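You operate a simulated robot arm through the tools that you are given. There is no shell and no other tool. Be economical: measure what you need, move in short steps, check, and stop when the job is done.

You run a simulated two-armed robot. Do the job below in one go: nothing can be reset, and whatever is moved stays where it is left.

Task
Put the red nylon brush on the top of the beech table away on the shelf under the kit bench. Then take the green nylon brush on the top of the beech table and put it away on the top of the steel bench. Then put the sanding block on the top of the beech table away on the top of the steel bench. Then take the short purple roller and leave it on top of the black curl pad. Keep to this order. Set down upright: short purple roller.

The check looks at the end state, three seconds after you hand in, the way a careful person would. Anything else that was tipped, shoved, dropped, spilled or broken makes it a failure.

Robot
Two 7-joint arms with fingered hands on one trunk, on a base that drives. Base frame: it is fixed to the floor where the robot stands at the start and does not move with it; the origin is under the middle of the robot, x ahead of it, y to its left, z up. Lengths are in mm, angles in degrees, forces in N, time in s.
The left shoulder is at the start at [70, 169, 1077], the right one opposite. Places, roughly: black curl pad (29x13x4 cm) [1800, -1400, 500]; green nylon brush (9x5x6 cm) [500, -400, 800]; red nylon brush (9x5x6 cm) [500, 0, 800]; shelf under the kit bench [-1700, 800, 300]; short purple roller (7x7x14 cm) [800, -500, 900]; top of the steel bench [300, 5300, 800]. Payload 3.4 kg a hand.
Tool frame (each hand has its own): the origin (TCP) lies between the finger pads and is the grasp point; the fingertips stand 23 mm ahead of it; z points along the fingers, y is the line along which they close. Largest opening 116 mm; the body of the gripper starts 65 mm behind the TCP. The gripper is a hand of 4 fingers: y runs from the thumb to the fingers, the wrist lies at [0, 0, -211] in the tool frame.
Orientation is told as [roll, pitch, yaw] about the base's x, y, z axes, in that order, counted from this pose: with the fingers straight down and closing along the base's y, the tool's x points along the base's -x, its y along +y and its z along -z.

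Tools
- The arms move only by the tool move_arm. It takes "left_targets", "right_targets" or both (then of equal length, played together; a hand with none holds still); each is one flat list of numbers, 6 for each row, row after row: the shift along the tool's x, y, z in mm, then the turn, a rotation vector about the tool's x, y, z in rad. In form: [dx, dy, dz, ax, ay, az, dx, dy, dz, ax, ay, az, ...]. A call has 1 to 8 rows; each row is the pose to reach, as a shift and turn from the pose commanded when the call began, along the tool's axes at that moment. Rows are played at 5 a second. More than 50 mm and 8.6 degrees between two rows, and nothing of the call is played. Where a pose cannot be reached the arm comes as near as it can. A force on the tool above 40 N (or 10 N above the force at the start of the call, whichever is more), or a blocked arm, ends the call early, and 0.2 s more pass. In this call time passes only in rows, and 0.2 s behind the last. It gives the time, the measured TCP pose, the force on the tool (base axes), the opening and the grip force at its end, in the units of the frame above (readings bear some noise), with the torque about the TCP (base axes, N m) and any sound that the robot's microphone picked up.
- Cameras (640 x 400 px; columns grow to the right, rows downward): "scene" is now at [122.7, -45.3, 1298.7]; the picture's right is [-0.53, -0.85, 0.00], its down [-0.54, 0.34, -0.77] and it looks along [0.65, -0.41, -0.63] (base axes); focal length 264 px, centre (320, 200). "left" rides on the left gripper at [-69, 1, -90] in its tool frame; the picture's right is [-0.01, -1.00, 0.00], its down [0.79, -0.01, -0.61] and it looks along [0.61, -0.01, 0.79] (tool axes); focal length 251 px, centre (320, 200). "right" rides on the right gripper at [69, 1, -90] in its tool frame; the picture's right is [-0.01, 1.00, 0.00], its down [-0.79, -0.01, -0.61] and it looks along [-0.61, -0.01, 0.79] (tool axes); focal length 251 px, centre (320, 200). There is no depth. A picture from a camera that has moved, and an enlarged one, comes with that camera's place and axes in the base frame and with its lens.
- capture(camera): a new picture of that camera. No time passes.
- slide_trunk(by): slides the trunk up (or, below 0, down) by that many mm; the arms and the scene camera ride with it, the base frame stays. It gives what a move gives, with no picture.
- roll_base(legs): drives the robot by 1 to 6 legs, each [ahead, left, turn to the left] in mm, mm and degrees, along the robot's own axes; the way and the turn of a leg run together, so that a leg with both is an arc; at most 1500 mm and 180 degrees a leg. The arms and the cameras ride along, it lands a little off, and it stops where it bumps. It gives what a move gives.
- set_fingers(finger1, finger2, finger3, thumb_bend, hand): sets how far each is bent, from 0 (flat) to 100 (curled in); at 30 the hand is open as for a grip, at 70 the pads meet at the TCP. One left out holds its place. A second passes; each finger stops where it meets its share of the squeeze, and holds until it gets a number again. It is the only way to open and close the hand. It gives what a move gives, with no picture; readings hold the bend of each and the force on the fingers (four entries, about 0 where the hand has none), thumb and palm.
- turn_head(pan, tilt): turns the head with the scene camera to pan (to the left, within 86 degrees either way) and tilt (down, from -29 to 69), counted from straight ahead of the robot. It gives what a move gives.
- close_up(camera, box): a new picture of the part [left, top, right, bottom] of that camera's present view, enlarged. No time passes.
- finish_job(): hands the job in; it is judged then, once.

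Work in short steps. Places have to be worked out from the pictures, the camera data and where the tool is seen: move nearer, look again, correct. Check each grasp and each placing, and mend what went wrong. You have 165 turns and 118 pictures in all, those below and enlarged ones among them. Open the grippers and draw the arms clear of the work before you hand the job in, unless the task says otherwise.

The tools are called after ">>>" as name(argument=value, ...) on one line, values as JSON. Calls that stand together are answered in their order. move_arm: Moves the arms, as the interface text tells. Its arguments: {"type":"object","properties":{"left_targets":{"type":"array","items":{"type":"number"}},"right_targets":{"type":"array","items":{"type":"number"}}},"required":[]} The other tools are called the same way: slide_trunk (by) slides the trunk up or down; set_fingers (finger1, finger2, finger3, thumb_bend, hand) moves the fingers one by one; roll_base (legs) drives the base; turn_head (pan, tilt) turns the head that bears the scene camera; capture (camera) takes a picture; close_up (camera, box) takes an enlarged picture of a part of a camera's view; finish_job () hands the job in.

At the start:

```text
time: 0.0
left_tcp_pos: [476.5, -67.0, 1140.9]
left_tool_rot: [0.0, -0.1, 0.0]
left_force: [-0.9, -1.1, 1.3]
left_ft_torque: [0.01, 0.01, -0.01]
left_gripper_width: 116.0
left_grasp_force: 0.1
left_shape: jaw
left_bend: [30.0, 30.0, 30.0, 30.0]
left_finger forces: [0.0, 0.0, 0.1, 0.0, 0.0, 0.1]
right_tcp_pos: [327.7, -444.4, 1073.8]
right_tool_rot: [0.0, 0.0, 0.1]
right_force: [0.8, 0.4, -0.5]
right_ft_torque: [0.0, -0.01, -0.04]
right_gripper_width: 115.8
right_grasp_force: 0.0
right_shape: jaw
right_bend: [30.0, 30.0, 30.0, 30.0]
right_finger forces: [0.0, 0.0, 0.0, 0.0, 0.0, 0.0]
trunk travel left (down, up): [-584.0, 356.0]
robot x, y, heading: [2.5, -0.1, -0.1]
head pan, tilt: [-32.2, 39.4]
```

scene: 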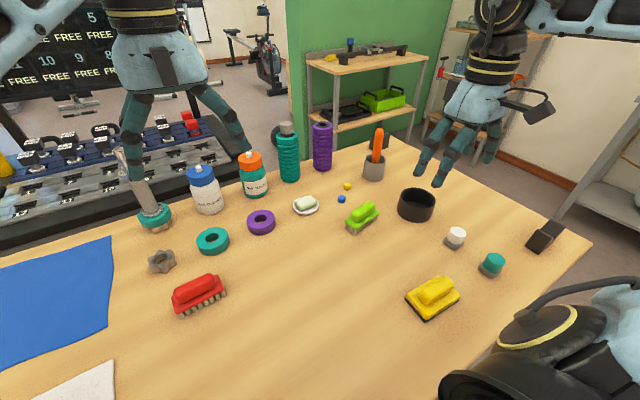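
right: 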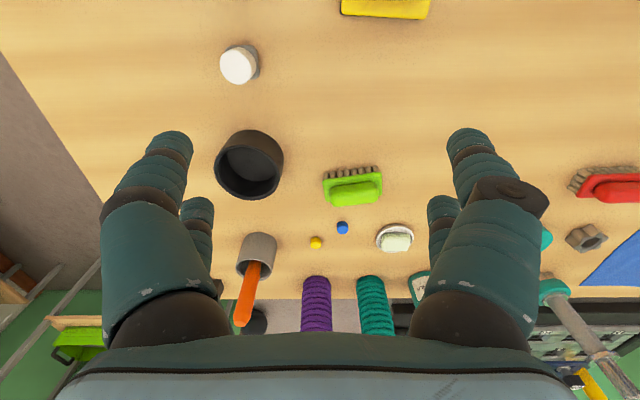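
left: 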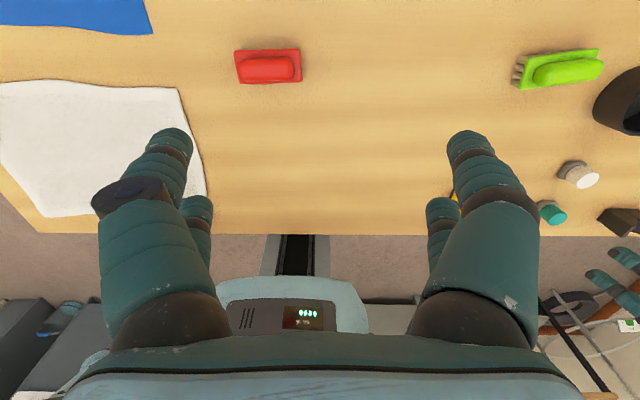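

I'll look closer at the table objects to identify the sanding block and the exact brush poses, and look behind for the benches.

>>> close_up(camera="scene", box=[330, 180, 610, 340])

>>> close_up(camera="left", box=[200, 20, 360, 120])

>>> close_up(camera="scene", box=[120, 100, 400, 320])

```text
2.29 times, centred on (470, 260) of scene
camera zoom: at [122.7, -45.3, 1298.7], right [-0.53, -0.85, 0.0], down [-0.54, 0.34, -0.77], along [0.65, -0.41, -0.63], focal length 603 px, centre (-23, 63)
```

zoom: 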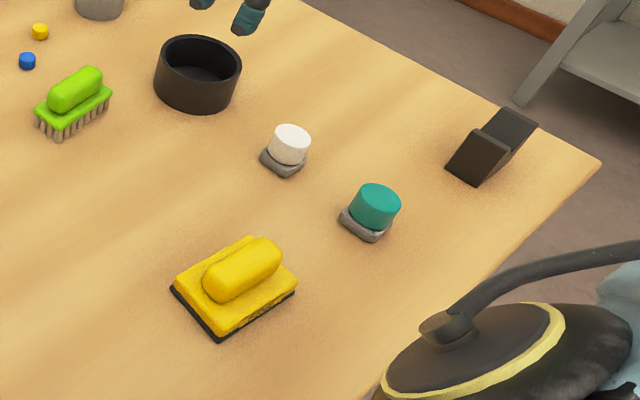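

```text
4.00 times, centred on (280, 70) of left
camera zoom: at [543.5, -66.4, 1229.6], right [0.01, -1.0, 0.0], down [-0.8, -0.01, 0.61], along [-0.61, -0.01, -0.8], focal length 1006 px, centre (480, 720)
```

zoom: 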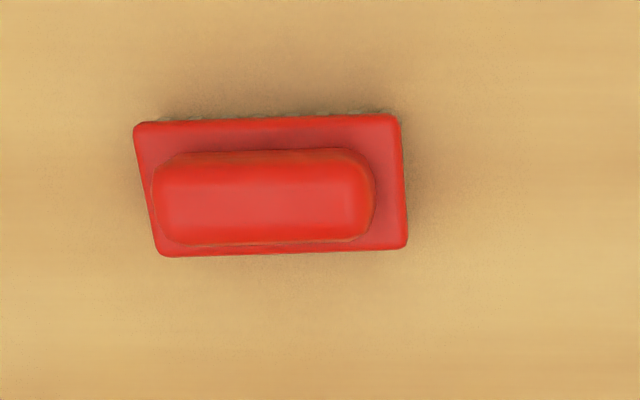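

```text
1.82 times, centred on (260, 210) of scene
camera zoom: at [122.7, -45.3, 1298.7], right [-0.53, -0.85, 0.0], down [-0.54, 0.34, -0.77], along [0.65, -0.41, -0.63], focal length 480 px, centre (429, 182)
```

zoom: 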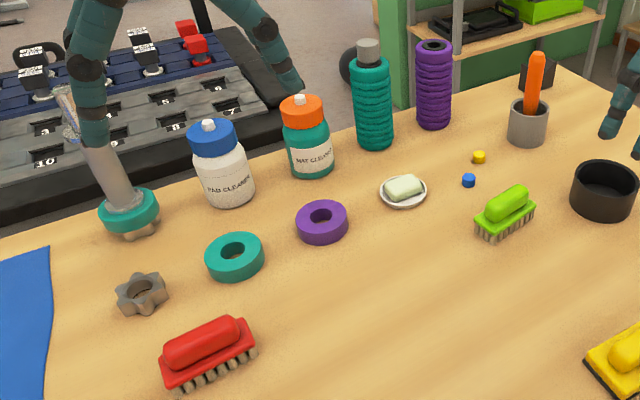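

The yellow block with the black underside is the sanding block. I look to the left/behind with the head to learn the surroundings before driving.

>>> turn_head(pan=86, tilt=20)

>>> capture(camera="scene")

>>> turn_head(pan=-86, tilt=25)

>>> capture(camera="scene")

```text
time: 2.0
left_tcp_pos: [475.1, -67.5, 1140.3]
left_tool_rot: [0.0, -0.2, -0.1]
left_force: [-0.4, 0.6, 1.1]
left_ft_torque: [0.01, 0.0, -0.03]
left_gripper_width: 115.8
left_grasp_force: 0.0
left_shape: jaw
left_bend: [30.0, 30.0, 30.0, 30.0]
left_finger forces: [0.0, 0.1, 0.0, 0.0, 0.0, 0.0]
right_tcp_pos: [327.4, -444.7, 1073.5]
right_tool_rot: [0.0, 0.0, 0.0]
right_force: [-0.8, -1.1, -0.8]
right_ft_torque: [0.01, -0.03, -0.01]
right_gripper_width: 116.0
right_grasp_force: 0.1
right_shape: jaw
right_bend: [30.0, 30.0, 30.0, 30.0]
right_finger forces: [0.0, 0.0, 0.0, 0.1, 0.0, 0.0]
trunk travel left (down, up): [-584.0, 356.0]
robot x, y, heading: [1.7, 3.3, 0.1]
head pan, tilt: [85.9, 20.0]
```

```text
111 pictures are left
camera scene: at [57.0, 93.0, 1329.2], right [1.0, -0.07, 0.0], down [-0.02, -0.34, -0.94], along [0.07, 0.94, -0.34], focal length 264 px, centre (320, 200)
```

scene: 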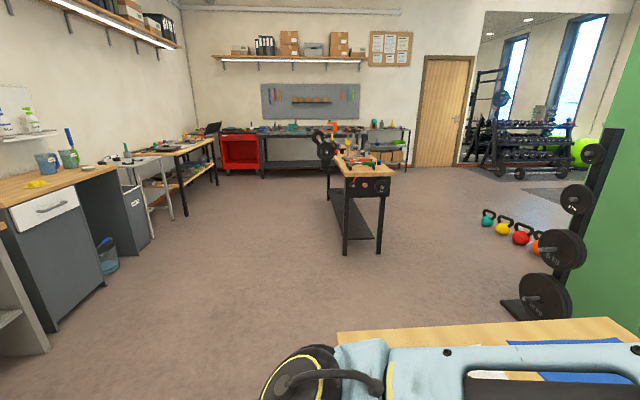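

```text
time: 4.6
left_tcp_pos: [474.9, -67.0, 1140.7]
left_tool_rot: [0.0, -0.1, 0.0]
left_force: [-0.2, -0.1, 0.0]
left_ft_torque: [0.02, 0.0, -0.01]
left_gripper_width: 115.8
left_grasp_force: 0.0
left_shape: jaw
left_bend: [30.0, 30.0, 30.0, 30.0]
left_finger forces: [0.1, 0.1, 0.0, 0.0, 0.0, 0.1]
right_tcp_pos: [327.1, -444.2, 1073.2]
right_tool_rot: [0.0, 0.0, 0.1]
right_force: [0.4, 0.5, -0.1]
right_ft_torque: [0.0, 0.0, -0.01]
right_gripper_width: 116.0
right_grasp_force: 0.0
right_shape: jaw
right_bend: [30.0, 30.0, 30.0, 30.0]
right_finger forces: [0.0, 0.1, 0.0, 0.1, 0.1, 0.1]
trunk travel left (down, up): [-584.0, 356.0]
robot x, y, heading: [0.9, -2.7, -0.1]
head pan, tilt: [-85.9, 25.0]
```

```text
110 pictures are left
camera scene: at [56.9, -91.8, 1321.1], right [-1.0, -0.07, 0.0], down [-0.03, 0.42, -0.91], along [0.06, -0.9, -0.42], focal length 264 px, centre (320, 200)
```

scene: 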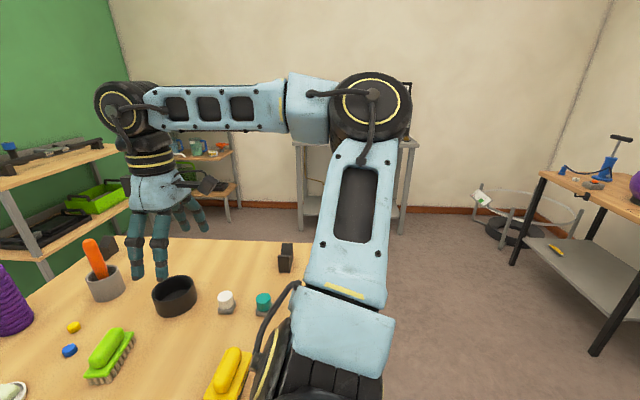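

The steel bench stands against the far wall (+y) and the kit bench is behind me. I back off and turn around to inspect the kit bench shelf before choosing the grasp angle.

>>> turn_head(pan=0, tilt=35)

>>> roll_base(legs=[[-450, 0, 0], [0, 750, 0], [0, 0, 90], [0, 0, 90]])

>>> capture(camera="scene")

```text
time: 6.2
left_tcp_pos: [475.4, -66.9, 1141.2]
left_tool_rot: [0.1, -0.2, 0.0]
left_force: [-0.7, -0.6, 0.0]
left_ft_torque: [0.0, -0.02, -0.01]
left_gripper_width: 115.8
left_grasp_force: 0.1
left_shape: jaw
left_bend: [30.0, 30.0, 30.0, 30.0]
left_finger forces: [0.0, 0.0, 0.1, 0.0, 0.0, 0.1]
right_tcp_pos: [327.9, -445.3, 1074.7]
right_tool_rot: [0.0, 0.1, 0.1]
right_force: [0.5, 0.5, -0.2]
right_ft_torque: [-0.01, 0.03, -0.03]
right_gripper_width: 115.9
right_grasp_force: 0.0
right_shape: jaw
right_bend: [30.0, 30.0, 30.0, 30.0]
right_finger forces: [0.1, 0.0, 0.0, 0.0, 0.1, 0.1]
trunk travel left (down, up): [-584.0, 356.0]
robot x, y, heading: [0.5, -1.6, -0.1]
head pan, tilt: [0.0, 35.0]
```

```text
time: 20.3
left_tcp_pos: [-924.1, 792.0, 1140.1]
left_tool_rot: [0.0, -0.2, -176.8]
left_force: [0.3, 0.2, 0.4]
left_ft_torque: [-0.01, 0.02, 0.02]
left_gripper_width: 115.8
left_grasp_force: 0.1
left_shape: jaw
left_bend: [30.0, 30.0, 30.0, 30.0]
left_finger forces: [0.0, 0.1, 0.0, 0.0, 0.0, 0.0]
right_tcp_pos: [-796.2, 1177.5, 1073.7]
right_tool_rot: [0.1, -0.1, -176.9]
right_force: [0.5, -0.4, -0.3]
right_ft_torque: [0.02, 0.04, 0.02]
right_gripper_width: 116.0
right_grasp_force: 0.0
right_shape: jaw
right_bend: [30.0, 30.0, 30.0, 30.0]
right_finger forces: [0.0, 0.0, 0.0, 0.0, 0.0, 0.0]
trunk travel left (down, up): [-584.0, 356.0]
robot x, y, heading: [-447.2, 754.6, -176.8]
head pan, tilt: [0.0, 35.0]
```

```text
109 pictures are left
camera scene: at [-583.3, 744.4, 1305.3], right [-0.06, 1.0, 0.0], down [0.57, 0.03, -0.82], along [-0.82, -0.05, -0.57], focal length 264 px, centre (320, 200)
```

scene: 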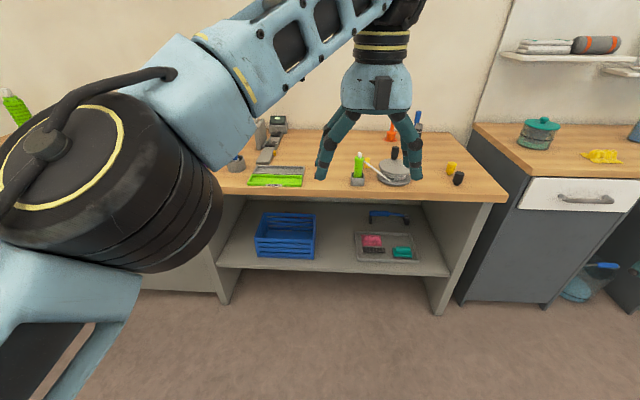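

The shelf (z≈300, front edge x≈-1425) has a free ~200 mm gap between the blue basket and the tray, and ~440 mm headroom, so a top-down grasp works. I tuck the right hand back and start yawing the left tool so it closes across the brush.

>>> move_arm(right_targets=[45, 0, 0, 0, 0, 0, 90, 0, 0, 0, 0, 0, 135, 0, 0, 0, 0, 0, 180, 0, 0, 0, 0, 0, 210, 0, 0, 0, 0, 0, 210, 0, 0, 0, 0, 0, 210, 0, 0, 0, 0, 0, 210, 0, 0, 0, 0, 0], left_targets=[0, 0, 0, 0, 0, -0.145, 0, 0, 0, 0, 0, -0.29, 0, 0, 0, 0, 0, -0.435, 0, 0, 0, 0, 0, -0.58, 0, 0, 0, 0, 0, -0.725, 0, 0, 0, 0, 0, -0.87, 0, 0, 0, 0, 0, -1.015, 0, 0, 0, 0, 0, -1.16])

```text
time: 22.1
left_tcp_pos: [-924.0, 791.2, 1140.1]
left_tool_rot: [-0.1, 0.0, -110.2]
left_force: [-0.5, 0.7, -0.3]
left_ft_torque: [-0.01, 0.01, -0.01]
left_gripper_width: 115.6
left_grasp_force: 0.1
left_shape: jaw
left_bend: [30.0, 30.0, 30.0, 30.0]
left_finger forces: [0.0, 0.0, 0.1, 0.0, 0.0, 0.0]
right_tcp_pos: [-595.2, 1188.8, 1073.5]
right_tool_rot: [-0.1, 0.0, -176.9]
right_force: [0.7, -0.5, 0.1]
right_ft_torque: [0.03, 0.03, 0.01]
right_gripper_width: 115.8
right_grasp_force: 0.1
right_shape: jaw
right_bend: [30.0, 30.0, 30.0, 30.0]
right_finger forces: [0.0, 0.0, 0.0, 0.0, 0.0, 0.1]
right hand out of reach, approached as far as the arm can: row 5, 6, 7, 8
trunk travel left (down, up): [-584.0, 356.0]
robot x, y, heading: [-444.2, 749.9, -177.0]
head pan, tilt: [0.0, 35.0]
```

Left yaw works. I finish the yaw to 90° relative to the robot and drive back to the table.

>>> move_arm(left_targets=[0, 0, 0, 0, 0, -0.145, 0, 0, 0, 0, 0, -0.29, 0, 0, 0, 0, 0, -0.41])

>>> roll_base(legs=[[0, 0, 90], [0, 0, 87], [0, -810, 0], [460, 0, 0]])

>>> capture(camera="left")

```text
time: 22.9
left_tcp_pos: [-923.7, 792.6, 1140.0]
left_tool_rot: [-0.2, 0.0, -86.8]
left_force: [-0.7, 0.5, 0.0]
left_ft_torque: [0.01, -0.03, 0.0]
left_gripper_width: 116.1
left_grasp_force: 0.1
left_shape: jaw
left_bend: [30.0, 30.0, 30.0, 30.0]
left_finger forces: [0.0, 0.0, 0.1, 0.0, 0.0, 0.0]
right_tcp_pos: [-593.4, 1189.3, 1073.4]
right_tool_rot: [0.0, -0.1, -176.9]
right_force: [-0.5, 0.1, 0.6]
right_ft_torque: [0.04, -0.01, 0.0]
right_gripper_width: 115.8
right_grasp_force: 0.0
right_shape: jaw
right_bend: [30.0, 30.0, 30.0, 30.0]
right_finger forces: [0.0, 0.0, 0.0, 0.0, 0.0, 0.0]
trunk travel left (down, up): [-584.0, 356.0]
robot x, y, heading: [-446.4, 750.4, -176.9]
head pan, tilt: [0.0, 35.0]
```

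```text
time: 36.8
left_tcp_pos: [433.1, -162.8, 1140.2]
left_tool_rot: [-0.2, 0.0, 85.5]
left_force: [-0.6, 0.0, 0.3]
left_ft_torque: [0.03, 0.03, -0.03]
left_gripper_width: 115.9
left_grasp_force: 0.1
left_shape: jaw
left_bend: [30.0, 30.0, 30.0, 30.0]
left_finger forces: [0.0, 0.0, 0.0, 0.1, 0.0, 0.1]
right_tcp_pos: [54.0, -513.4, 1073.3]
right_tool_rot: [0.1, 0.0, -4.4]
right_force: [0.5, 0.2, 0.3]
right_ft_torque: [0.0, -0.01, 0.0]
right_gripper_width: 116.0
right_grasp_force: 0.0
right_shape: jaw
right_bend: [30.0, 30.0, 30.0, 30.0]
right_finger forces: [0.0, 0.0, 0.0, 0.1, 0.0, 0.1]
trunk travel left (down, up): [-584.0, 356.0]
robot x, y, heading: [-36.5, -55.1, -4.3]
head pan, tilt: [0.0, 35.0]
```

```text
108 pictures are left
camera left: at [437.1, -94.5, 1229.5], right [1.0, -0.07, 0.0], down [-0.06, -0.79, 0.61], along [-0.04, -0.61, -0.79], focal length 251 px, centre (320, 200)
```

left: 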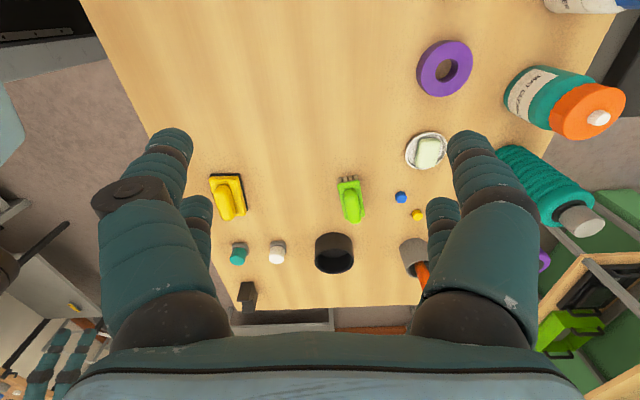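

Heading is off by -4.3°. I correct the base heading and forward offset, then shift the arm toward the brush.

>>> roll_base(legs=[[40, 20, 4.3]])

>>> move_arm(left_targets=[-40, 0, 40, 0, 0, 0, -80, 0, 80, 0, 0, 0, -111, 0, 120, 0, 0, 0])

>>> turn_head(pan=0, tilt=55)

>>> capture(camera="scene")

>>> capture(camera="left")

```text
time: 37.7
left_tcp_pos: [478.3, -110.5, 1142.0]
left_tool_rot: [-0.3, 0.0, 89.7]
left_force: [-0.1, 0.7, -0.6]
left_ft_torque: [0.02, 0.0, -0.03]
left_gripper_width: 115.9
left_grasp_force: 0.0
left_shape: jaw
left_bend: [30.0, 30.0, 30.0, 30.0]
left_finger forces: [0.0, 0.0, 0.0, 0.0, 0.0, 0.0]
right_tcp_pos: [126.0, -488.7, 1073.2]
right_tool_rot: [0.1, -0.1, -0.1]
right_force: [0.1, -0.1, -0.6]
right_ft_torque: [0.0, -0.01, 0.02]
right_gripper_width: 115.8
right_grasp_force: 0.0
right_shape: jaw
right_bend: [30.0, 30.0, 30.0, 30.0]
right_finger forces: [0.0, 0.1, 0.0, 0.0, 0.1, 0.1]
trunk travel left (down, up): [-584.0, 356.0]
robot x, y, heading: [5.3, -39.4, 0.0]
head pan, tilt: [0.0, 35.0]
```

```text
refused: row 1 steps farther than a row can; nothing moved
```

```text
time: 38.5
left_tcp_pos: [480.0, -109.5, 1140.2]
left_tool_rot: [-0.1, 0.1, 89.8]
left_force: [-0.2, -0.2, 0.0]
left_ft_torque: [0.01, 0.01, 0.02]
left_gripper_width: 116.0
left_grasp_force: 0.1
left_shape: jaw
left_bend: [30.0, 30.0, 30.0, 30.0]
left_finger forces: [0.0, 0.0, 0.1, 0.0, 0.0, 0.1]
right_tcp_pos: [127.1, -486.4, 1073.6]
right_tool_rot: [0.0, 0.0, 0.0]
right_force: [0.1, 0.2, -0.4]
right_ft_torque: [0.02, 0.02, -0.03]
right_gripper_width: 116.0
right_grasp_force: 0.1
right_shape: jaw
right_bend: [30.0, 30.0, 30.0, 30.0]
right_finger forces: [0.0, 0.0, 0.0, 0.0, 0.0, 0.0]
trunk travel left (down, up): [-584.0, 356.0]
robot x, y, heading: [5.2, -40.9, -0.2]
head pan, tilt: [0.0, 55.0]
```

```text
107 pictures are left
camera scene: at [126.1, -41.2, 1277.1], right [0.0, -1.0, 0.0], down [-0.82, 0.0, -0.57], along [0.57, 0.0, -0.82], focal length 264 px, centre (320, 200)
```

scene: 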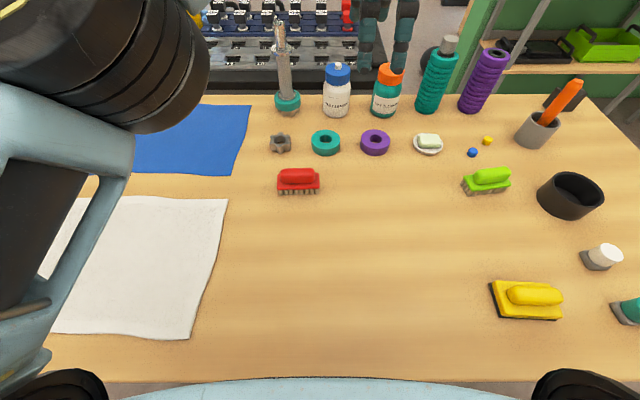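

```text
106 pictures are left
camera left: at [477.8, -40.7, 1229.6], right [1.0, 0.01, 0.0], down [0.0, -0.79, 0.61], along [0.0, -0.61, -0.79], focal length 251 px, centre (320, 200)
```

left: 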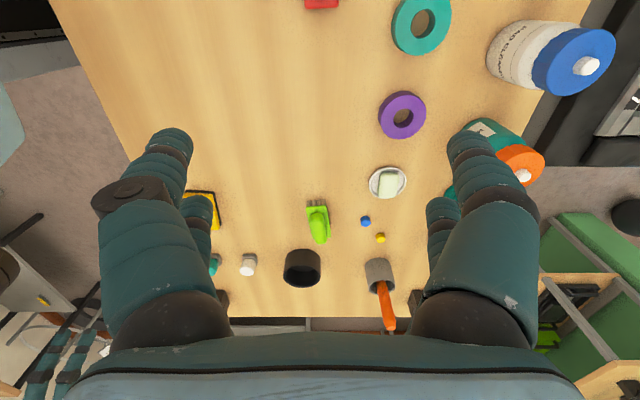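

Brush handle is at about (483, 4). I move over it and descend to z≈980, then check.

>>> move_arm(left_targets=[-28, 0, 40, 0, 0, 0, -56, 0, 80, 0, 0, 0, -84, -2, 120, 0, 0, 0, -112, -3, 160, 0, 0, 0])

>>> capture(camera="left")

>>> capture(camera="scene")

```text
time: 39.5
left_tcp_pos: [486.1, 2.9, 982.4]
left_tool_rot: [-0.2, 0.0, 89.9]
left_force: [0.3, 0.4, 0.4]
left_ft_torque: [0.01, 0.01, -0.01]
left_gripper_width: 116.1
left_grasp_force: 0.0
left_shape: jaw
left_bend: [30.0, 30.0, 30.0, 30.0]
left_finger forces: [0.1, 0.0, 0.1, 0.1, 0.0, 0.0]
right_tcp_pos: [128.3, -485.0, 1072.9]
right_tool_rot: [-0.1, 0.0, -0.1]
right_force: [0.2, 0.8, 1.6]
right_ft_torque: [-0.02, 0.0, -0.02]
right_gripper_width: 115.8
right_grasp_force: 0.0
right_shape: jaw
right_bend: [30.0, 30.0, 30.0, 30.0]
right_finger forces: [0.1, 0.1, 0.1, 0.1, 0.1, 0.1]
trunk travel left (down, up): [-584.0, 356.0]
robot x, y, heading: [2.3, -41.9, 0.1]
head pan, tilt: [0.0, 55.0]
```

```text
105 pictures are left
camera left: at [484.5, 72.0, 1070.8], right [1.0, 0.01, 0.0], down [0.0, -0.79, 0.61], along [0.0, -0.61, -0.79], focal length 251 px, centre (320, 200)
```

left: 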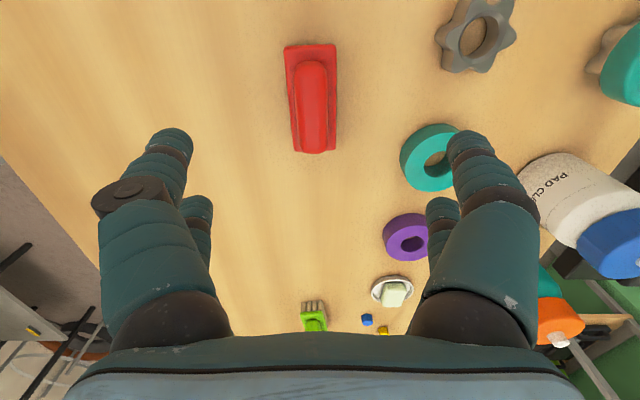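

```text
104 pictures are left
camera scene: at [127.1, -38.9, 1277.0], right [0.0, -1.0, 0.0], down [-0.82, 0.0, -0.57], along [0.57, 0.0, -0.82], focal length 264 px, centre (320, 200)
```

scene: 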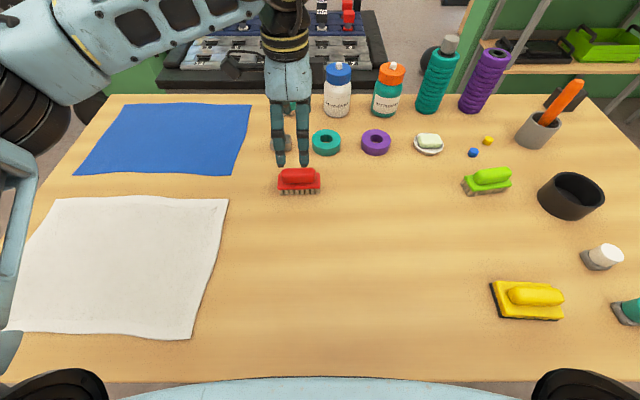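

Handle centre ≈ (478, 1), top ≈ 850. I correct x by 8 mm and descend to z≈830.

>>> move_arm(left_targets=[0, 8, 45, 0, 0, 0, 1, 8, 90, 0, 0, 0, 1, 8, 125, 0, 0, 0, 1, 8, 152, 0, 0, 0])

>>> capture(camera="left")

>>> close_up(camera="scene", box=[220, 100, 380, 200])

```text
time: 40.6
left_tcp_pos: [476.5, -0.4, 841.2]
left_tool_rot: [-0.8, 0.5, 89.9]
left_force: [0.8, 3.4, 19.3]
left_ft_torque: [0.13, 0.62, -0.18]
left_gripper_width: 116.0
left_grasp_force: 0.2
left_shape: jaw
left_bend: [29.0, 29.0, 30.0, 30.0]
left_finger forces: [7.8, 6.0, 2.1, 0.0, 3.2, 0.0]
right_tcp_pos: [125.7, -484.9, 1073.6]
right_tool_rot: [-0.1, -0.2, -0.1]
right_force: [0.0, 0.5, -0.6]
right_ft_torque: [-0.03, -0.01, -0.01]
right_gripper_width: 115.5
right_grasp_force: 0.1
right_shape: jaw
right_bend: [30.0, 30.0, 30.0, 30.0]
right_finger forces: [0.1, 0.1, 0.0, 0.0, 0.1, 0.1]
trunk travel left (down, up): [-584.0, 356.0]
robot x, y, heading: [5.1, -41.0, -0.3]
head pan, tilt: [0.0, 55.0]
stopped in row 4 (left hand): the force on the tool passed its limit (the readings are from after the stop); the commanded pose is now the measured one
```

```text
103 pictures are left
camera left: at [474.0, 68.4, 929.4], right [1.0, 0.01, 0.01], down [0.0, -0.79, 0.61], along [0.02, -0.61, -0.79], focal length 251 px, centre (320, 200)
```

left: 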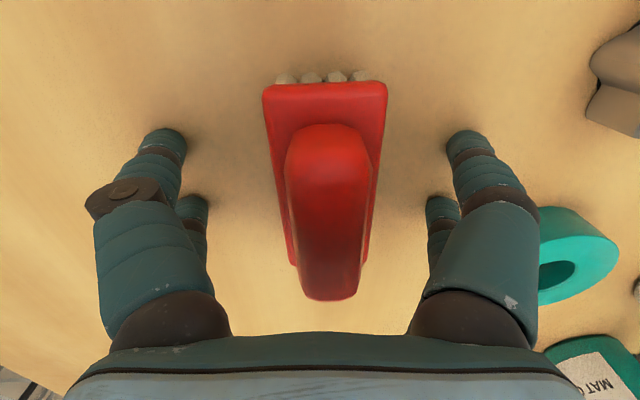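

```text
4.00 times, centred on (300, 150) of scene
camera zoom: at [124.0, -40.3, 1277.6], right [0.0, -1.0, 0.0], down [-0.82, 0.0, -0.58], along [0.58, 0.0, -0.82], focal length 1056 px, centre (400, 400)
```

zoom: 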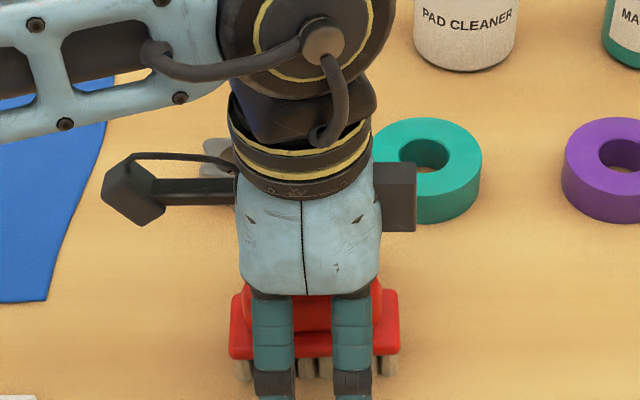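

Fingertips touched the table at TCP z=841 (table ≈ 800+). I lift 10 mm and close.

>>> move_arm(left_targets=[0, 0, -10, 0, 0, 0])

>>> set_fingers(hand="left", finger1=70, finger2=70, finger3=70, thumb_bend=70)

>>> capture(camera="left")

```text
time: 41.0
left_tcp_pos: [478.7, -0.7, 848.3]
left_tool_rot: [-0.7, 0.3, 89.9]
left_force: [0.7, -0.5, 0.4]
left_ft_torque: [-0.03, 0.0, 0.02]
left_gripper_width: 116.1
left_grasp_force: 0.0
left_shape: jaw
left_bend: [30.0, 30.0, 30.0, 30.0]
left_finger forces: [0.1, 0.0, 0.0, 0.0, 0.0, 0.1]
right_tcp_pos: [126.2, -487.3, 1072.0]
right_tool_rot: [0.0, -0.1, -0.1]
right_force: [-0.5, 0.2, -0.7]
right_ft_torque: [-0.01, -0.01, 0.01]
right_gripper_width: 115.9
right_grasp_force: 0.1
right_shape: jaw
right_bend: [30.0, 30.0, 30.0, 30.0]
right_finger forces: [0.1, 0.0, 0.0, 0.1, 0.0, 0.0]
trunk travel left (down, up): [-584.0, 356.0]
robot x, y, heading: [4.9, -39.1, -0.2]
head pan, tilt: [0.0, 55.0]
```

```text
time: 42.0
left_tcp_pos: [477.7, -0.9, 848.5]
left_tool_rot: [-0.7, 0.4, 89.9]
left_force: [1.5, -1.1, 12.7]
left_ft_torque: [0.08, 0.41, 0.0]
left_gripper_width: 37.7
left_grasp_force: 25.5
left_shape: fingers
left_bend: [57.0, 56.0, 59.0, 61.0]
left_finger forces: [18.1, 13.2, 7.6, 0.0, 11.3, 0.0]
right_tcp_pos: [126.6, -486.5, 1072.8]
right_tool_rot: [0.1, -0.1, -0.1]
right_force: [-0.3, 0.7, -0.9]
right_ft_torque: [0.0, 0.01, -0.01]
right_gripper_width: 116.0
right_grasp_force: 0.1
right_shape: jaw
right_bend: [30.0, 30.0, 30.0, 30.0]
right_finger forces: [0.0, 0.0, 0.0, 0.1, 0.1, 0.0]
trunk travel left (down, up): [-584.0, 356.0]
robot x, y, heading: [4.9, -42.6, -0.1]
head pan, tilt: [0.0, 55.0]
```

```text
101 pictures are left
camera left: at [474.3, 67.9, 937.6], right [1.0, 0.01, 0.01], down [0.0, -0.79, 0.61], along [0.01, -0.61, -0.79], focal length 251 px, centre (320, 200)
```

left: 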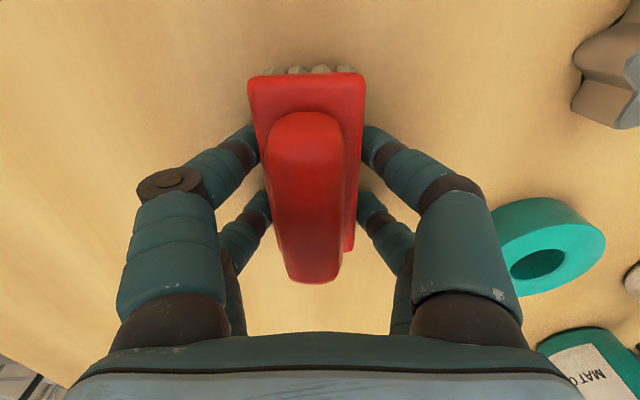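

The brush is held on its plate (25 N). I lift and check.

>>> move_arm(left_targets=[0, 0, -20, 0, 0, 0, 0, 0, -60, 0, 0, 0, 0, 0, -100, 0, 0, 0])

>>> capture(camera="left")

>>> close_up(camera="scene", box=[220, 80, 380, 180])

```text
time: 42.8
left_tcp_pos: [476.1, 1.0, 949.6]
left_tool_rot: [-0.5, 0.2, 89.9]
left_force: [0.0, 0.3, -1.1]
left_ft_torque: [0.01, 0.02, 0.02]
left_gripper_width: 37.6
left_grasp_force: 17.1
left_shape: fingers
left_bend: [56.0, 56.0, 59.0, 61.0]
left_finger forces: [8.8, 8.7, 6.9, 0.0, 10.5, 0.0]
right_tcp_pos: [128.5, -485.5, 1073.7]
right_tool_rot: [0.0, 0.0, 0.0]
right_force: [0.2, -0.3, -0.1]
right_ft_torque: [0.05, -0.01, 0.01]
right_gripper_width: 115.9
right_grasp_force: 0.1
right_shape: jaw
right_bend: [30.0, 30.0, 30.0, 30.0]
right_finger forces: [0.1, 0.1, 0.0, 0.1, 0.0, 0.1]
trunk travel left (down, up): [-584.0, 356.0]
robot x, y, heading: [2.1, -45.1, 0.0]
head pan, tilt: [0.0, 55.0]
```

```text
100 pictures are left
camera left: at [473.4, 69.7, 1039.2], right [1.0, 0.01, 0.01], down [0.0, -0.79, 0.61], along [0.01, -0.61, -0.79], focal length 251 px, centre (320, 200)
```

left: 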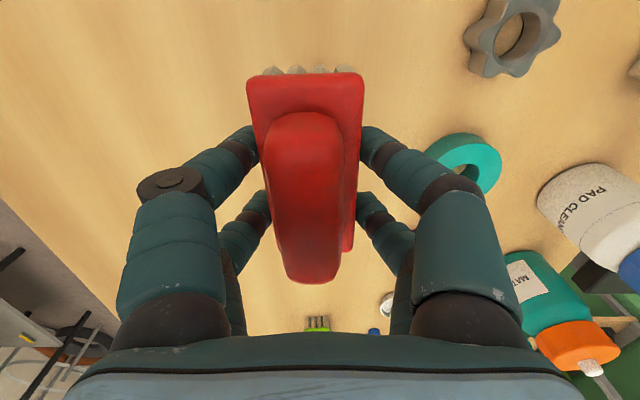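

```text
4.00 times, centred on (300, 130) of scene
camera zoom: at [126.3, -41.2, 1277.0], right [0.0, -1.0, 0.0], down [-0.82, 0.0, -0.57], along [0.57, 0.0, -0.82], focal length 1056 px, centre (400, 480)
```

zoom: 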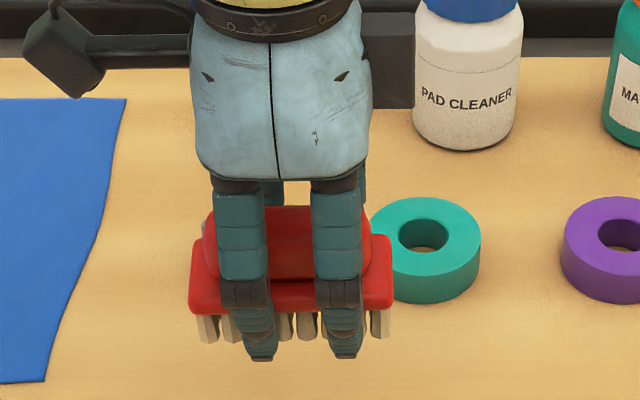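

Brush held securely. I raise it slightly, drive to face the kit bench, lower the trunk there and look.

>>> move_arm(left_targets=[0, 0, -45, 0, 0, 0])

>>> roll_base(legs=[[-455, 0, 0], [0, 850, 0], [0, 0, 90], [0, 0, 90]])

>>> slide_trunk(by=-580)

>>> turn_head(pan=0, tilt=25)

>>> capture(camera="scene")

```text
time: 43.2
left_tcp_pos: [474.8, 0.6, 994.4]
left_tool_rot: [-0.7, 0.3, 90.0]
left_force: [-0.1, -0.1, -0.5]
left_ft_torque: [-0.01, -0.01, -0.03]
left_gripper_width: 37.7
left_grasp_force: 17.7
left_shape: fingers
left_bend: [56.0, 56.0, 59.0, 61.0]
left_finger forces: [8.8, 8.7, 7.0, 0.0, 10.5, 0.0]
right_tcp_pos: [127.9, -486.3, 1073.5]
right_tool_rot: [0.0, -0.2, 0.0]
right_force: [0.1, -0.2, 0.2]
right_ft_torque: [0.0, -0.03, -0.02]
right_gripper_width: 115.7
right_grasp_force: 0.0
right_shape: jaw
right_bend: [30.0, 30.0, 30.0, 30.0]
right_finger forces: [0.0, 0.0, 0.0, 0.1, 0.0, 0.0]
trunk travel left (down, up): [-584.0, 356.0]
robot x, y, heading: [6.0, -42.4, -0.2]
head pan, tilt: [0.0, 55.0]
```

```text
time: 57.6
left_tcp_pos: [-929.5, 731.0, 994.1]
left_tool_rot: [-0.5, 0.3, -87.9]
left_force: [0.6, -0.4, -0.1]
left_ft_torque: [-0.02, -0.01, 0.0]
left_gripper_width: 37.2
left_grasp_force: 16.8
left_shape: fingers
left_bend: [56.0, 56.0, 60.0, 61.0]
left_finger forces: [8.5, 8.1, 6.7, 0.0, 9.9, 0.1]
right_tcp_pos: [-600.8, 1230.1, 1073.2]
right_tool_rot: [-0.1, 0.0, -177.9]
right_force: [0.1, 0.1, -0.5]
right_ft_torque: [-0.02, 0.02, 0.01]
right_gripper_width: 115.9
right_grasp_force: 0.0
right_shape: jaw
right_bend: [30.0, 30.0, 30.0, 30.0]
right_finger forces: [0.1, 0.0, 0.1, 0.0, 0.0, 0.0]
trunk travel left (down, up): [-584.0, 356.0]
robot x, y, heading: [-460.9, 786.7, -177.8]
head pan, tilt: [0.0, 55.0]
```

```text
refused: -580 is not a number from -400 to 400
```

```text
time: 58.5
left_tcp_pos: [-929.5, 730.9, 994.2]
left_tool_rot: [-0.6, 0.3, -88.0]
left_force: [0.5, -0.5, -1.1]
left_ft_torque: [-0.03, 0.0, -0.01]
left_gripper_width: 36.9
left_grasp_force: 16.9
left_shape: fingers
left_bend: [56.0, 56.0, 60.0, 61.0]
left_finger forces: [8.4, 8.3, 6.8, 0.0, 10.0, 0.1]
right_tcp_pos: [-599.7, 1229.8, 1072.1]
right_tool_rot: [0.0, 0.0, -177.9]
right_force: [-0.2, 0.0, -1.6]
right_ft_torque: [-0.03, 0.02, 0.01]
right_gripper_width: 115.6
right_grasp_force: 0.0
right_shape: jaw
right_bend: [30.0, 30.0, 30.0, 30.0]
right_finger forces: [0.0, 0.1, 0.0, 0.0, 0.0, 0.0]
trunk travel left (down, up): [-584.0, 356.0]
robot x, y, heading: [-461.1, 791.2, -178.1]
head pan, tilt: [0.0, 25.0]
```

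```text
98 pictures are left
camera scene: at [-601.8, 785.0, 1321.0], right [-0.04, 1.0, 0.0], down [0.42, 0.02, -0.91], along [-0.91, -0.03, -0.42], focal length 264 px, centre (320, 200)
```

scene: 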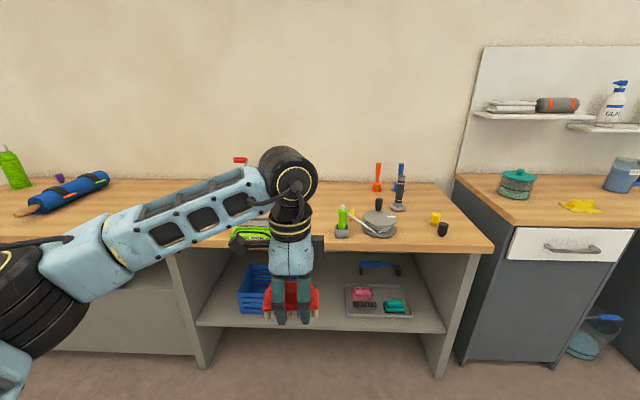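

Lower the trunk in two slides and look again.

>>> slide_trunk(by=-400)

>>> slide_trunk(by=-180)

>>> capture(camera="scene")

>>> capture(camera="right")

```text
time: 62.4
left_tcp_pos: [-930.1, 730.3, 593.9]
left_tool_rot: [-0.6, 0.3, -88.0]
left_force: [0.0, 0.2, -0.6]
left_ft_torque: [-0.01, -0.03, -0.01]
left_gripper_width: 37.3
left_grasp_force: 16.6
left_shape: fingers
left_bend: [56.0, 56.0, 60.0, 61.0]
left_finger forces: [8.4, 8.2, 6.7, 0.0, 10.1, 0.1]
right_tcp_pos: [-601.5, 1230.4, 673.1]
right_tool_rot: [-0.1, 0.0, -177.9]
right_force: [-0.5, 0.0, 0.4]
right_ft_torque: [0.03, -0.01, -0.01]
right_gripper_width: 115.8
right_grasp_force: 0.0
right_shape: jaw
right_bend: [30.0, 30.0, 30.0, 30.0]
right_finger forces: [0.0, 0.0, 0.0, 0.0, 0.0, 0.1]
trunk travel left (down, up): [-184.0, 756.0]
robot x, y, heading: [-458.3, 789.4, -177.9]
head pan, tilt: [0.0, 25.0]
```

```text
time: 64.4
left_tcp_pos: [-929.8, 731.0, 414.1]
left_tool_rot: [-0.7, 0.4, -87.9]
left_force: [-0.8, 0.1, -0.7]
left_ft_torque: [-0.02, 0.02, 0.01]
left_gripper_width: 37.2
left_grasp_force: 16.5
left_shape: fingers
left_bend: [56.0, 56.0, 60.0, 61.0]
left_finger forces: [8.4, 8.2, 6.6, 0.1, 10.0, 0.1]
right_tcp_pos: [-599.9, 1230.8, 493.3]
right_tool_rot: [0.0, 0.1, -178.0]
right_force: [0.4, 0.0, 0.5]
right_ft_torque: [-0.01, -0.03, 0.03]
right_gripper_width: 115.8
right_grasp_force: 0.1
right_shape: jaw
right_bend: [30.0, 30.0, 30.0, 30.0]
right_finger forces: [0.0, 0.0, 0.0, 0.0, 0.0, 0.1]
trunk travel left (down, up): [-4.0, 936.0]
robot x, y, heading: [-458.0, 793.0, -178.3]
head pan, tilt: [0.0, 25.0]
```

```text
97 pictures are left
camera scene: at [-601.7, 785.0, 741.1], right [-0.04, 1.0, 0.0], down [0.42, 0.02, -0.91], along [-0.91, -0.03, -0.42], focal length 264 px, centre (320, 200)
```

scene: 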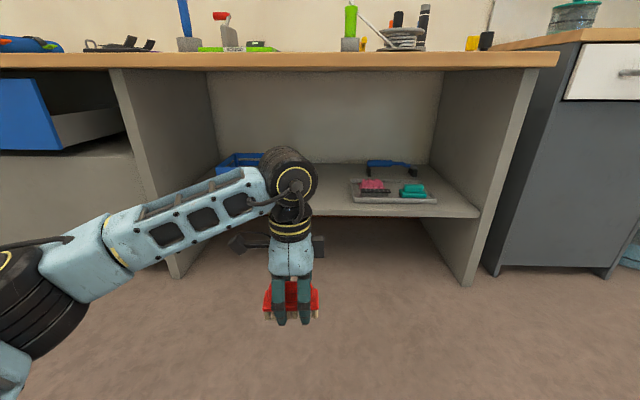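

```text
96 pictures are left
camera right: at [-530.8, 1233.0, 582.4], right [0.03, -1.0, 0.0], down [-0.79, -0.02, 0.61], along [-0.61, -0.02, -0.79], focal length 251 px, centre (320, 200)
```

right: 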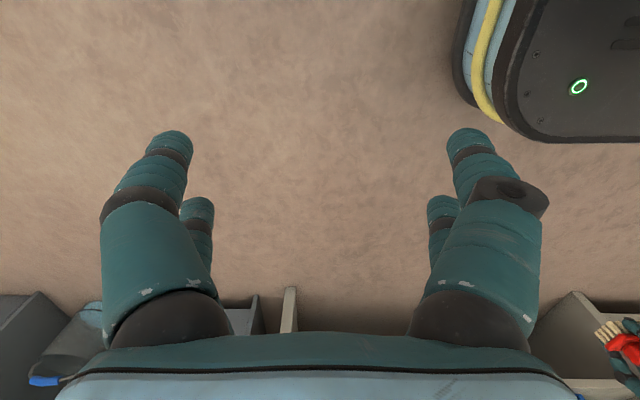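

Headroom under the top (~100 mm) and the gap look fine. I raise 30 mm for clearance, align laterally and drive partly in, then check.

>>> slide_trunk(by=30)

>>> roll_base(legs=[[0, -50, 0], [380, 0, 0]])

>>> capture(camera="scene")

>>> capture(camera="left")

```text
time: 65.1
left_tcp_pos: [-929.8, 729.4, 445.2]
left_tool_rot: [-0.6, 0.3, -88.0]
left_force: [1.0, 0.0, -1.3]
left_ft_torque: [0.02, 0.0, 0.05]
left_gripper_width: 37.1
left_grasp_force: 16.5
left_shape: fingers
left_bend: [56.0, 56.0, 60.0, 61.0]
left_finger forces: [8.4, 8.2, 6.6, 0.0, 10.0, 0.1]
right_tcp_pos: [-601.0, 1229.9, 522.2]
right_tool_rot: [0.0, 0.0, -178.0]
right_force: [-0.4, -0.1, -0.4]
right_ft_torque: [-0.01, 0.0, -0.01]
right_gripper_width: 115.8
right_grasp_force: 0.0
right_shape: jaw
right_bend: [30.0, 30.0, 30.0, 30.0]
right_finger forces: [0.0, 0.1, 0.0, 0.0, 0.1, 0.1]
trunk travel left (down, up): [-34.0, 906.0]
robot x, y, heading: [-463.8, 790.9, -178.0]
head pan, tilt: [0.0, 25.0]
```

```text
time: 68.1
left_tcp_pos: [-1319.2, 767.2, 443.6]
left_tool_rot: [-0.6, 0.3, -88.0]
left_force: [-0.9, 0.4, -0.8]
left_ft_torque: [-0.02, 0.03, 0.03]
left_gripper_width: 36.9
left_grasp_force: 16.5
left_shape: fingers
left_bend: [56.0, 56.0, 60.0, 61.0]
left_finger forces: [8.5, 8.2, 6.5, 0.1, 10.0, 0.0]
right_tcp_pos: [-987.4, 1265.7, 523.4]
right_tool_rot: [-0.1, 0.0, -178.0]
right_force: [-0.1, -0.1, 0.3]
right_ft_torque: [0.0, 0.0, -0.01]
right_gripper_width: 115.7
right_grasp_force: 0.0
right_shape: jaw
right_bend: [30.0, 30.0, 30.0, 30.0]
right_finger forces: [0.1, 0.1, 0.0, 0.0, 0.0, 0.1]
trunk travel left (down, up): [-34.0, 906.0]
robot x, y, heading: [-847.1, 827.3, -178.0]
head pan, tilt: [0.0, 25.0]
```

```text
95 pictures are left
camera scene: at [-990.2, 820.7, 771.0], right [-0.03, 1.0, 0.0], down [0.42, 0.01, -0.91], along [-0.91, -0.03, -0.42], focal length 264 px, centre (320, 200)
```

scene: 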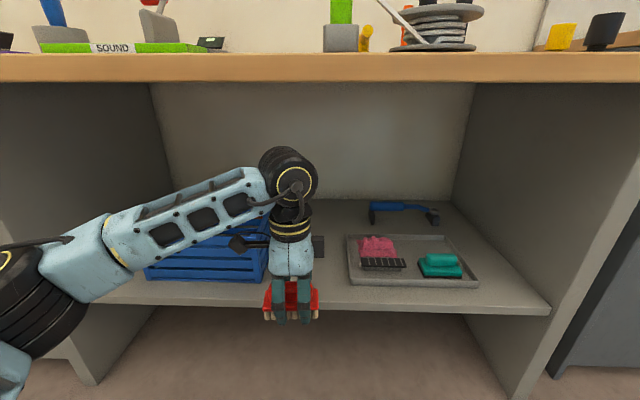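

```text
94 pictures are left
camera left: at [-1314.9, 697.9, 532.9], right [-1.0, -0.04, 0.01], down [-0.03, 0.79, 0.61], along [-0.04, 0.61, -0.79], focal length 251 px, centre (320, 200)
```

left: 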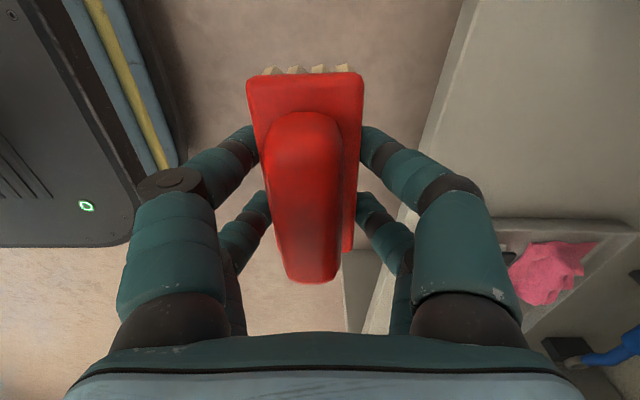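

Basket right edge y≈665, tray left edge y≈877, shelf top z≈310. I drive 170 mm further in.

>>> roll_base(legs=[[172, -7, 0]])

>>> capture(camera="scene")

>>> capture(camera="left")

```text
time: 69.5
left_tcp_pos: [-1487.0, 767.9, 445.1]
left_tool_rot: [-0.7, 0.3, -88.0]
left_force: [-0.5, -0.2, -0.7]
left_ft_torque: [0.05, 0.02, -0.04]
left_gripper_width: 37.1
left_grasp_force: 16.6
left_shape: fingers
left_bend: [56.0, 56.0, 60.0, 61.0]
left_finger forces: [8.4, 8.3, 6.6, 0.0, 10.1, 0.0]
right_tcp_pos: [-1158.7, 1266.9, 523.4]
right_tool_rot: [0.0, 0.0, -178.1]
right_force: [0.0, -0.3, 0.3]
right_ft_torque: [-0.01, 0.01, -0.02]
right_gripper_width: 116.2
right_grasp_force: 0.0
right_shape: jaw
right_bend: [30.0, 30.0, 30.0, 30.0]
right_finger forces: [0.0, 0.1, 0.0, 0.1, 0.0, 0.0]
trunk travel left (down, up): [-34.0, 906.0]
robot x, y, heading: [-1021.3, 825.0, -177.8]
head pan, tilt: [0.0, 25.0]
```

```text
93 pictures are left
camera scene: at [-1160.5, 821.4, 771.0], right [-0.04, 1.0, 0.0], down [0.42, 0.02, -0.91], along [-0.91, -0.03, -0.42], focal length 264 px, centre (320, 200)
```

scene: 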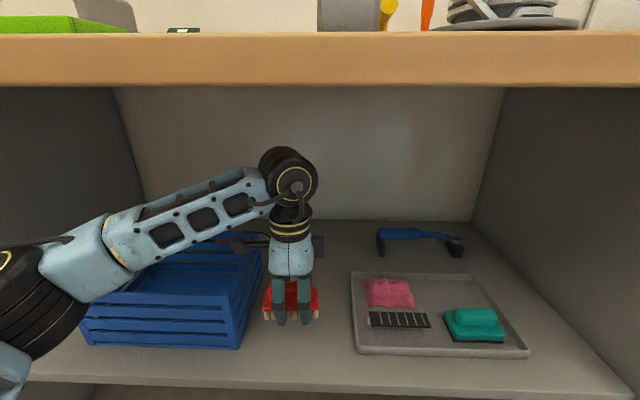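

```text
92 pictures are left
camera left: at [-1485.0, 698.3, 532.9], right [-1.0, -0.04, 0.01], down [-0.03, 0.79, 0.61], along [-0.04, 0.61, -0.79], focal length 251 px, centre (320, 200)
```

left: 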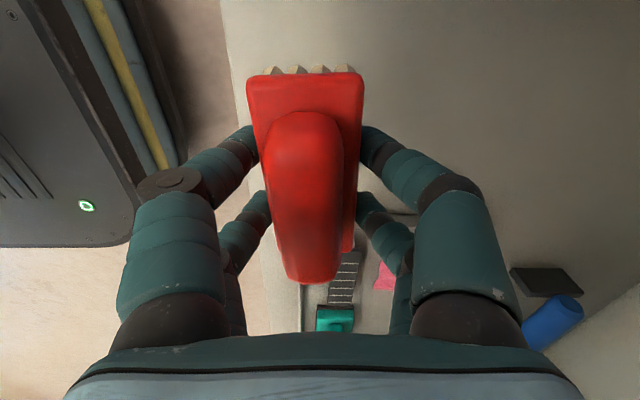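

Clearance to the basket is slim for the hand camera, so I shift 15 mm toward +y and 20 mm deeper, then descend to z≈380.

>>> move_arm(left_targets=[15, -20, 0, 0, 0, 0, 15, -20, 30, 0, 0, 0, 15, -20, 55, 0, 0, 0, 15, -20, 68, 0, 0, 0])

>>> capture(camera="scene")

>>> capture(camera="left")

```text
time: 70.5
left_tcp_pos: [-1511.0, 780.6, 377.8]
left_tool_rot: [-0.8, 0.4, -88.0]
left_force: [0.4, 0.0, -0.9]
left_ft_torque: [0.01, -0.02, -0.04]
left_gripper_width: 37.1
left_grasp_force: 16.4
left_shape: fingers
left_bend: [56.0, 56.0, 60.0, 62.0]
left_finger forces: [8.5, 8.3, 6.6, 0.0, 10.1, 0.1]
right_tcp_pos: [-1158.1, 1266.4, 523.7]
right_tool_rot: [0.0, -0.1, -178.0]
right_force: [0.3, 0.6, 0.3]
right_ft_torque: [0.0, 0.0, 0.01]
right_gripper_width: 115.7
right_grasp_force: 0.1
right_shape: jaw
right_bend: [30.0, 30.0, 30.0, 30.0]
right_finger forces: [0.0, 0.1, 0.1, 0.0, 0.0, 0.0]
trunk travel left (down, up): [-34.0, 906.0]
robot x, y, heading: [-1017.0, 823.9, -178.0]
head pan, tilt: [0.0, 25.0]
```

```text
91 pictures are left
camera scene: at [-1160.5, 821.4, 771.1], right [-0.04, 1.0, 0.0], down [0.42, 0.02, -0.91], along [-0.91, -0.03, -0.42], focal length 264 px, centre (320, 200)
```

scene: 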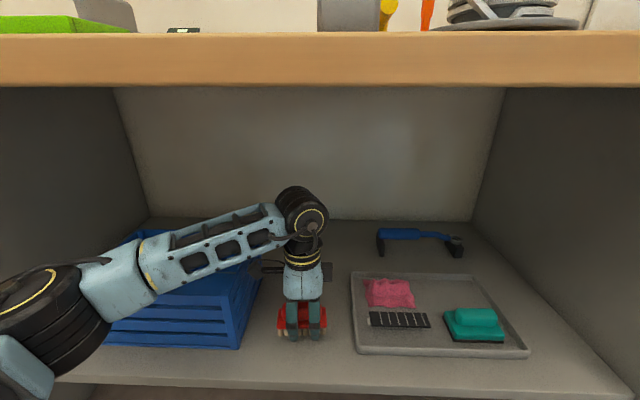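

```text
90 pictures are left
camera left: at [-1507.5, 711.9, 466.0], right [-1.0, -0.04, 0.01], down [-0.03, 0.79, 0.61], along [-0.04, 0.61, -0.79], focal length 251 px, centre (320, 200)
```

left: 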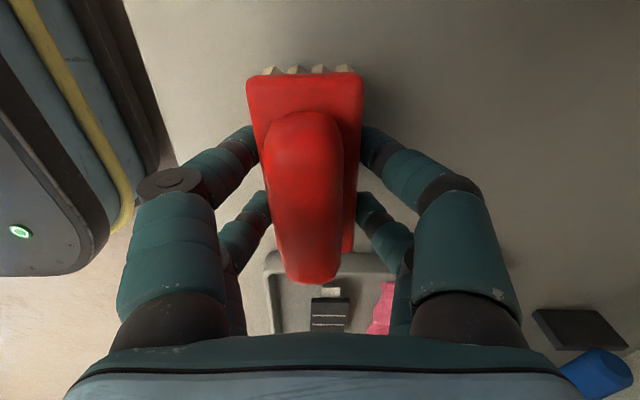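

Descend in small increments watching the force.

>>> move_arm(left_targets=[0, 0, 8, 0, 0, 0, 0, 0, 14, 0, 0, 0, 0, 0, 20, 0, 0, 0])

```text
time: 71.3
left_tcp_pos: [-1509.8, 781.6, 356.4]
left_tool_rot: [-0.6, 0.3, -88.0]
left_force: [0.6, 0.0, -0.8]
left_ft_torque: [0.03, 0.02, -0.01]
left_gripper_width: 36.8
left_grasp_force: 16.9
left_shape: fingers
left_bend: [56.0, 56.0, 60.0, 62.0]
left_finger forces: [8.6, 8.2, 6.6, 0.1, 10.1, 0.0]
right_tcp_pos: [-1158.3, 1266.5, 523.7]
right_tool_rot: [0.0, -0.1, -178.0]
right_force: [-0.5, 0.8, 0.1]
right_ft_torque: [-0.05, -0.01, -0.01]
right_gripper_width: 115.8
right_grasp_force: 0.0
right_shape: jaw
right_bend: [30.0, 30.0, 30.0, 30.0]
right_finger forces: [0.0, 0.0, 0.1, 0.1, 0.1, 0.0]
trunk travel left (down, up): [-34.0, 906.0]
robot x, y, heading: [-1016.9, 825.6, -178.2]
head pan, tilt: [0.0, 25.0]
```

No contact yet; I continue a bit.

>>> move_arm(left_targets=[0, 0, 4, 0, 0, 0, 0, 0, 8, 0, 0, 0])

>>> close_up(camera="scene", box=[240, 270, 400, 370])

```text
time: 71.9
left_tcp_pos: [-1508.8, 784.0, 353.9]
left_tool_rot: [-1.0, 0.4, -87.9]
left_force: [-0.2, -10.4, 39.7]
left_ft_torque: [-0.4, -1.29, -0.38]
left_gripper_width: 36.8
left_grasp_force: 40.0
left_shape: fingers
left_bend: [60.0, 59.0, 60.0, 61.0]
left_finger forces: [32.1, 27.6, 8.2, 0.1, 11.8, 0.1]
right_tcp_pos: [-1157.4, 1266.1, 524.9]
right_tool_rot: [0.0, -0.3, -177.9]
right_force: [-0.1, 0.3, -0.2]
right_ft_torque: [-0.01, 0.06, -0.02]
right_gripper_width: 115.9
right_grasp_force: 0.1
right_shape: jaw
right_bend: [30.0, 30.0, 30.0, 30.0]
right_finger forces: [0.0, 0.0, 0.0, 0.0, 0.1, 0.0]
trunk travel left (down, up): [-34.0, 906.0]
robot x, y, heading: [-1018.1, 825.1, -178.2]
head pan, tilt: [0.0, 25.0]
```

```text
4.00 times, centred on (320, 320) of scene
camera zoom: at [-1157.5, 821.1, 772.5], right [-0.04, 1.0, 0.0], down [0.42, 0.02, -0.91], along [-0.91, -0.03, -0.42], focal length 1056 px, centre (320, -280)
```

zoom: 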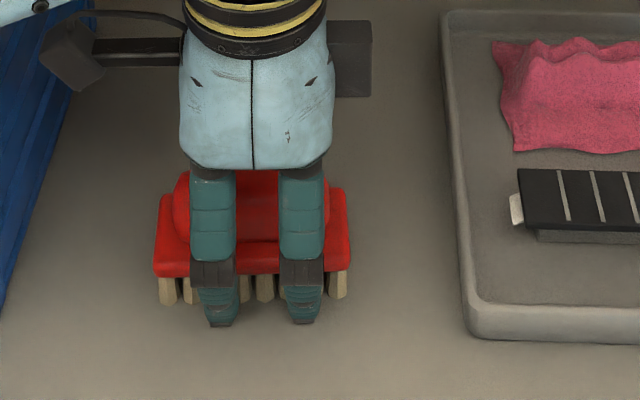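

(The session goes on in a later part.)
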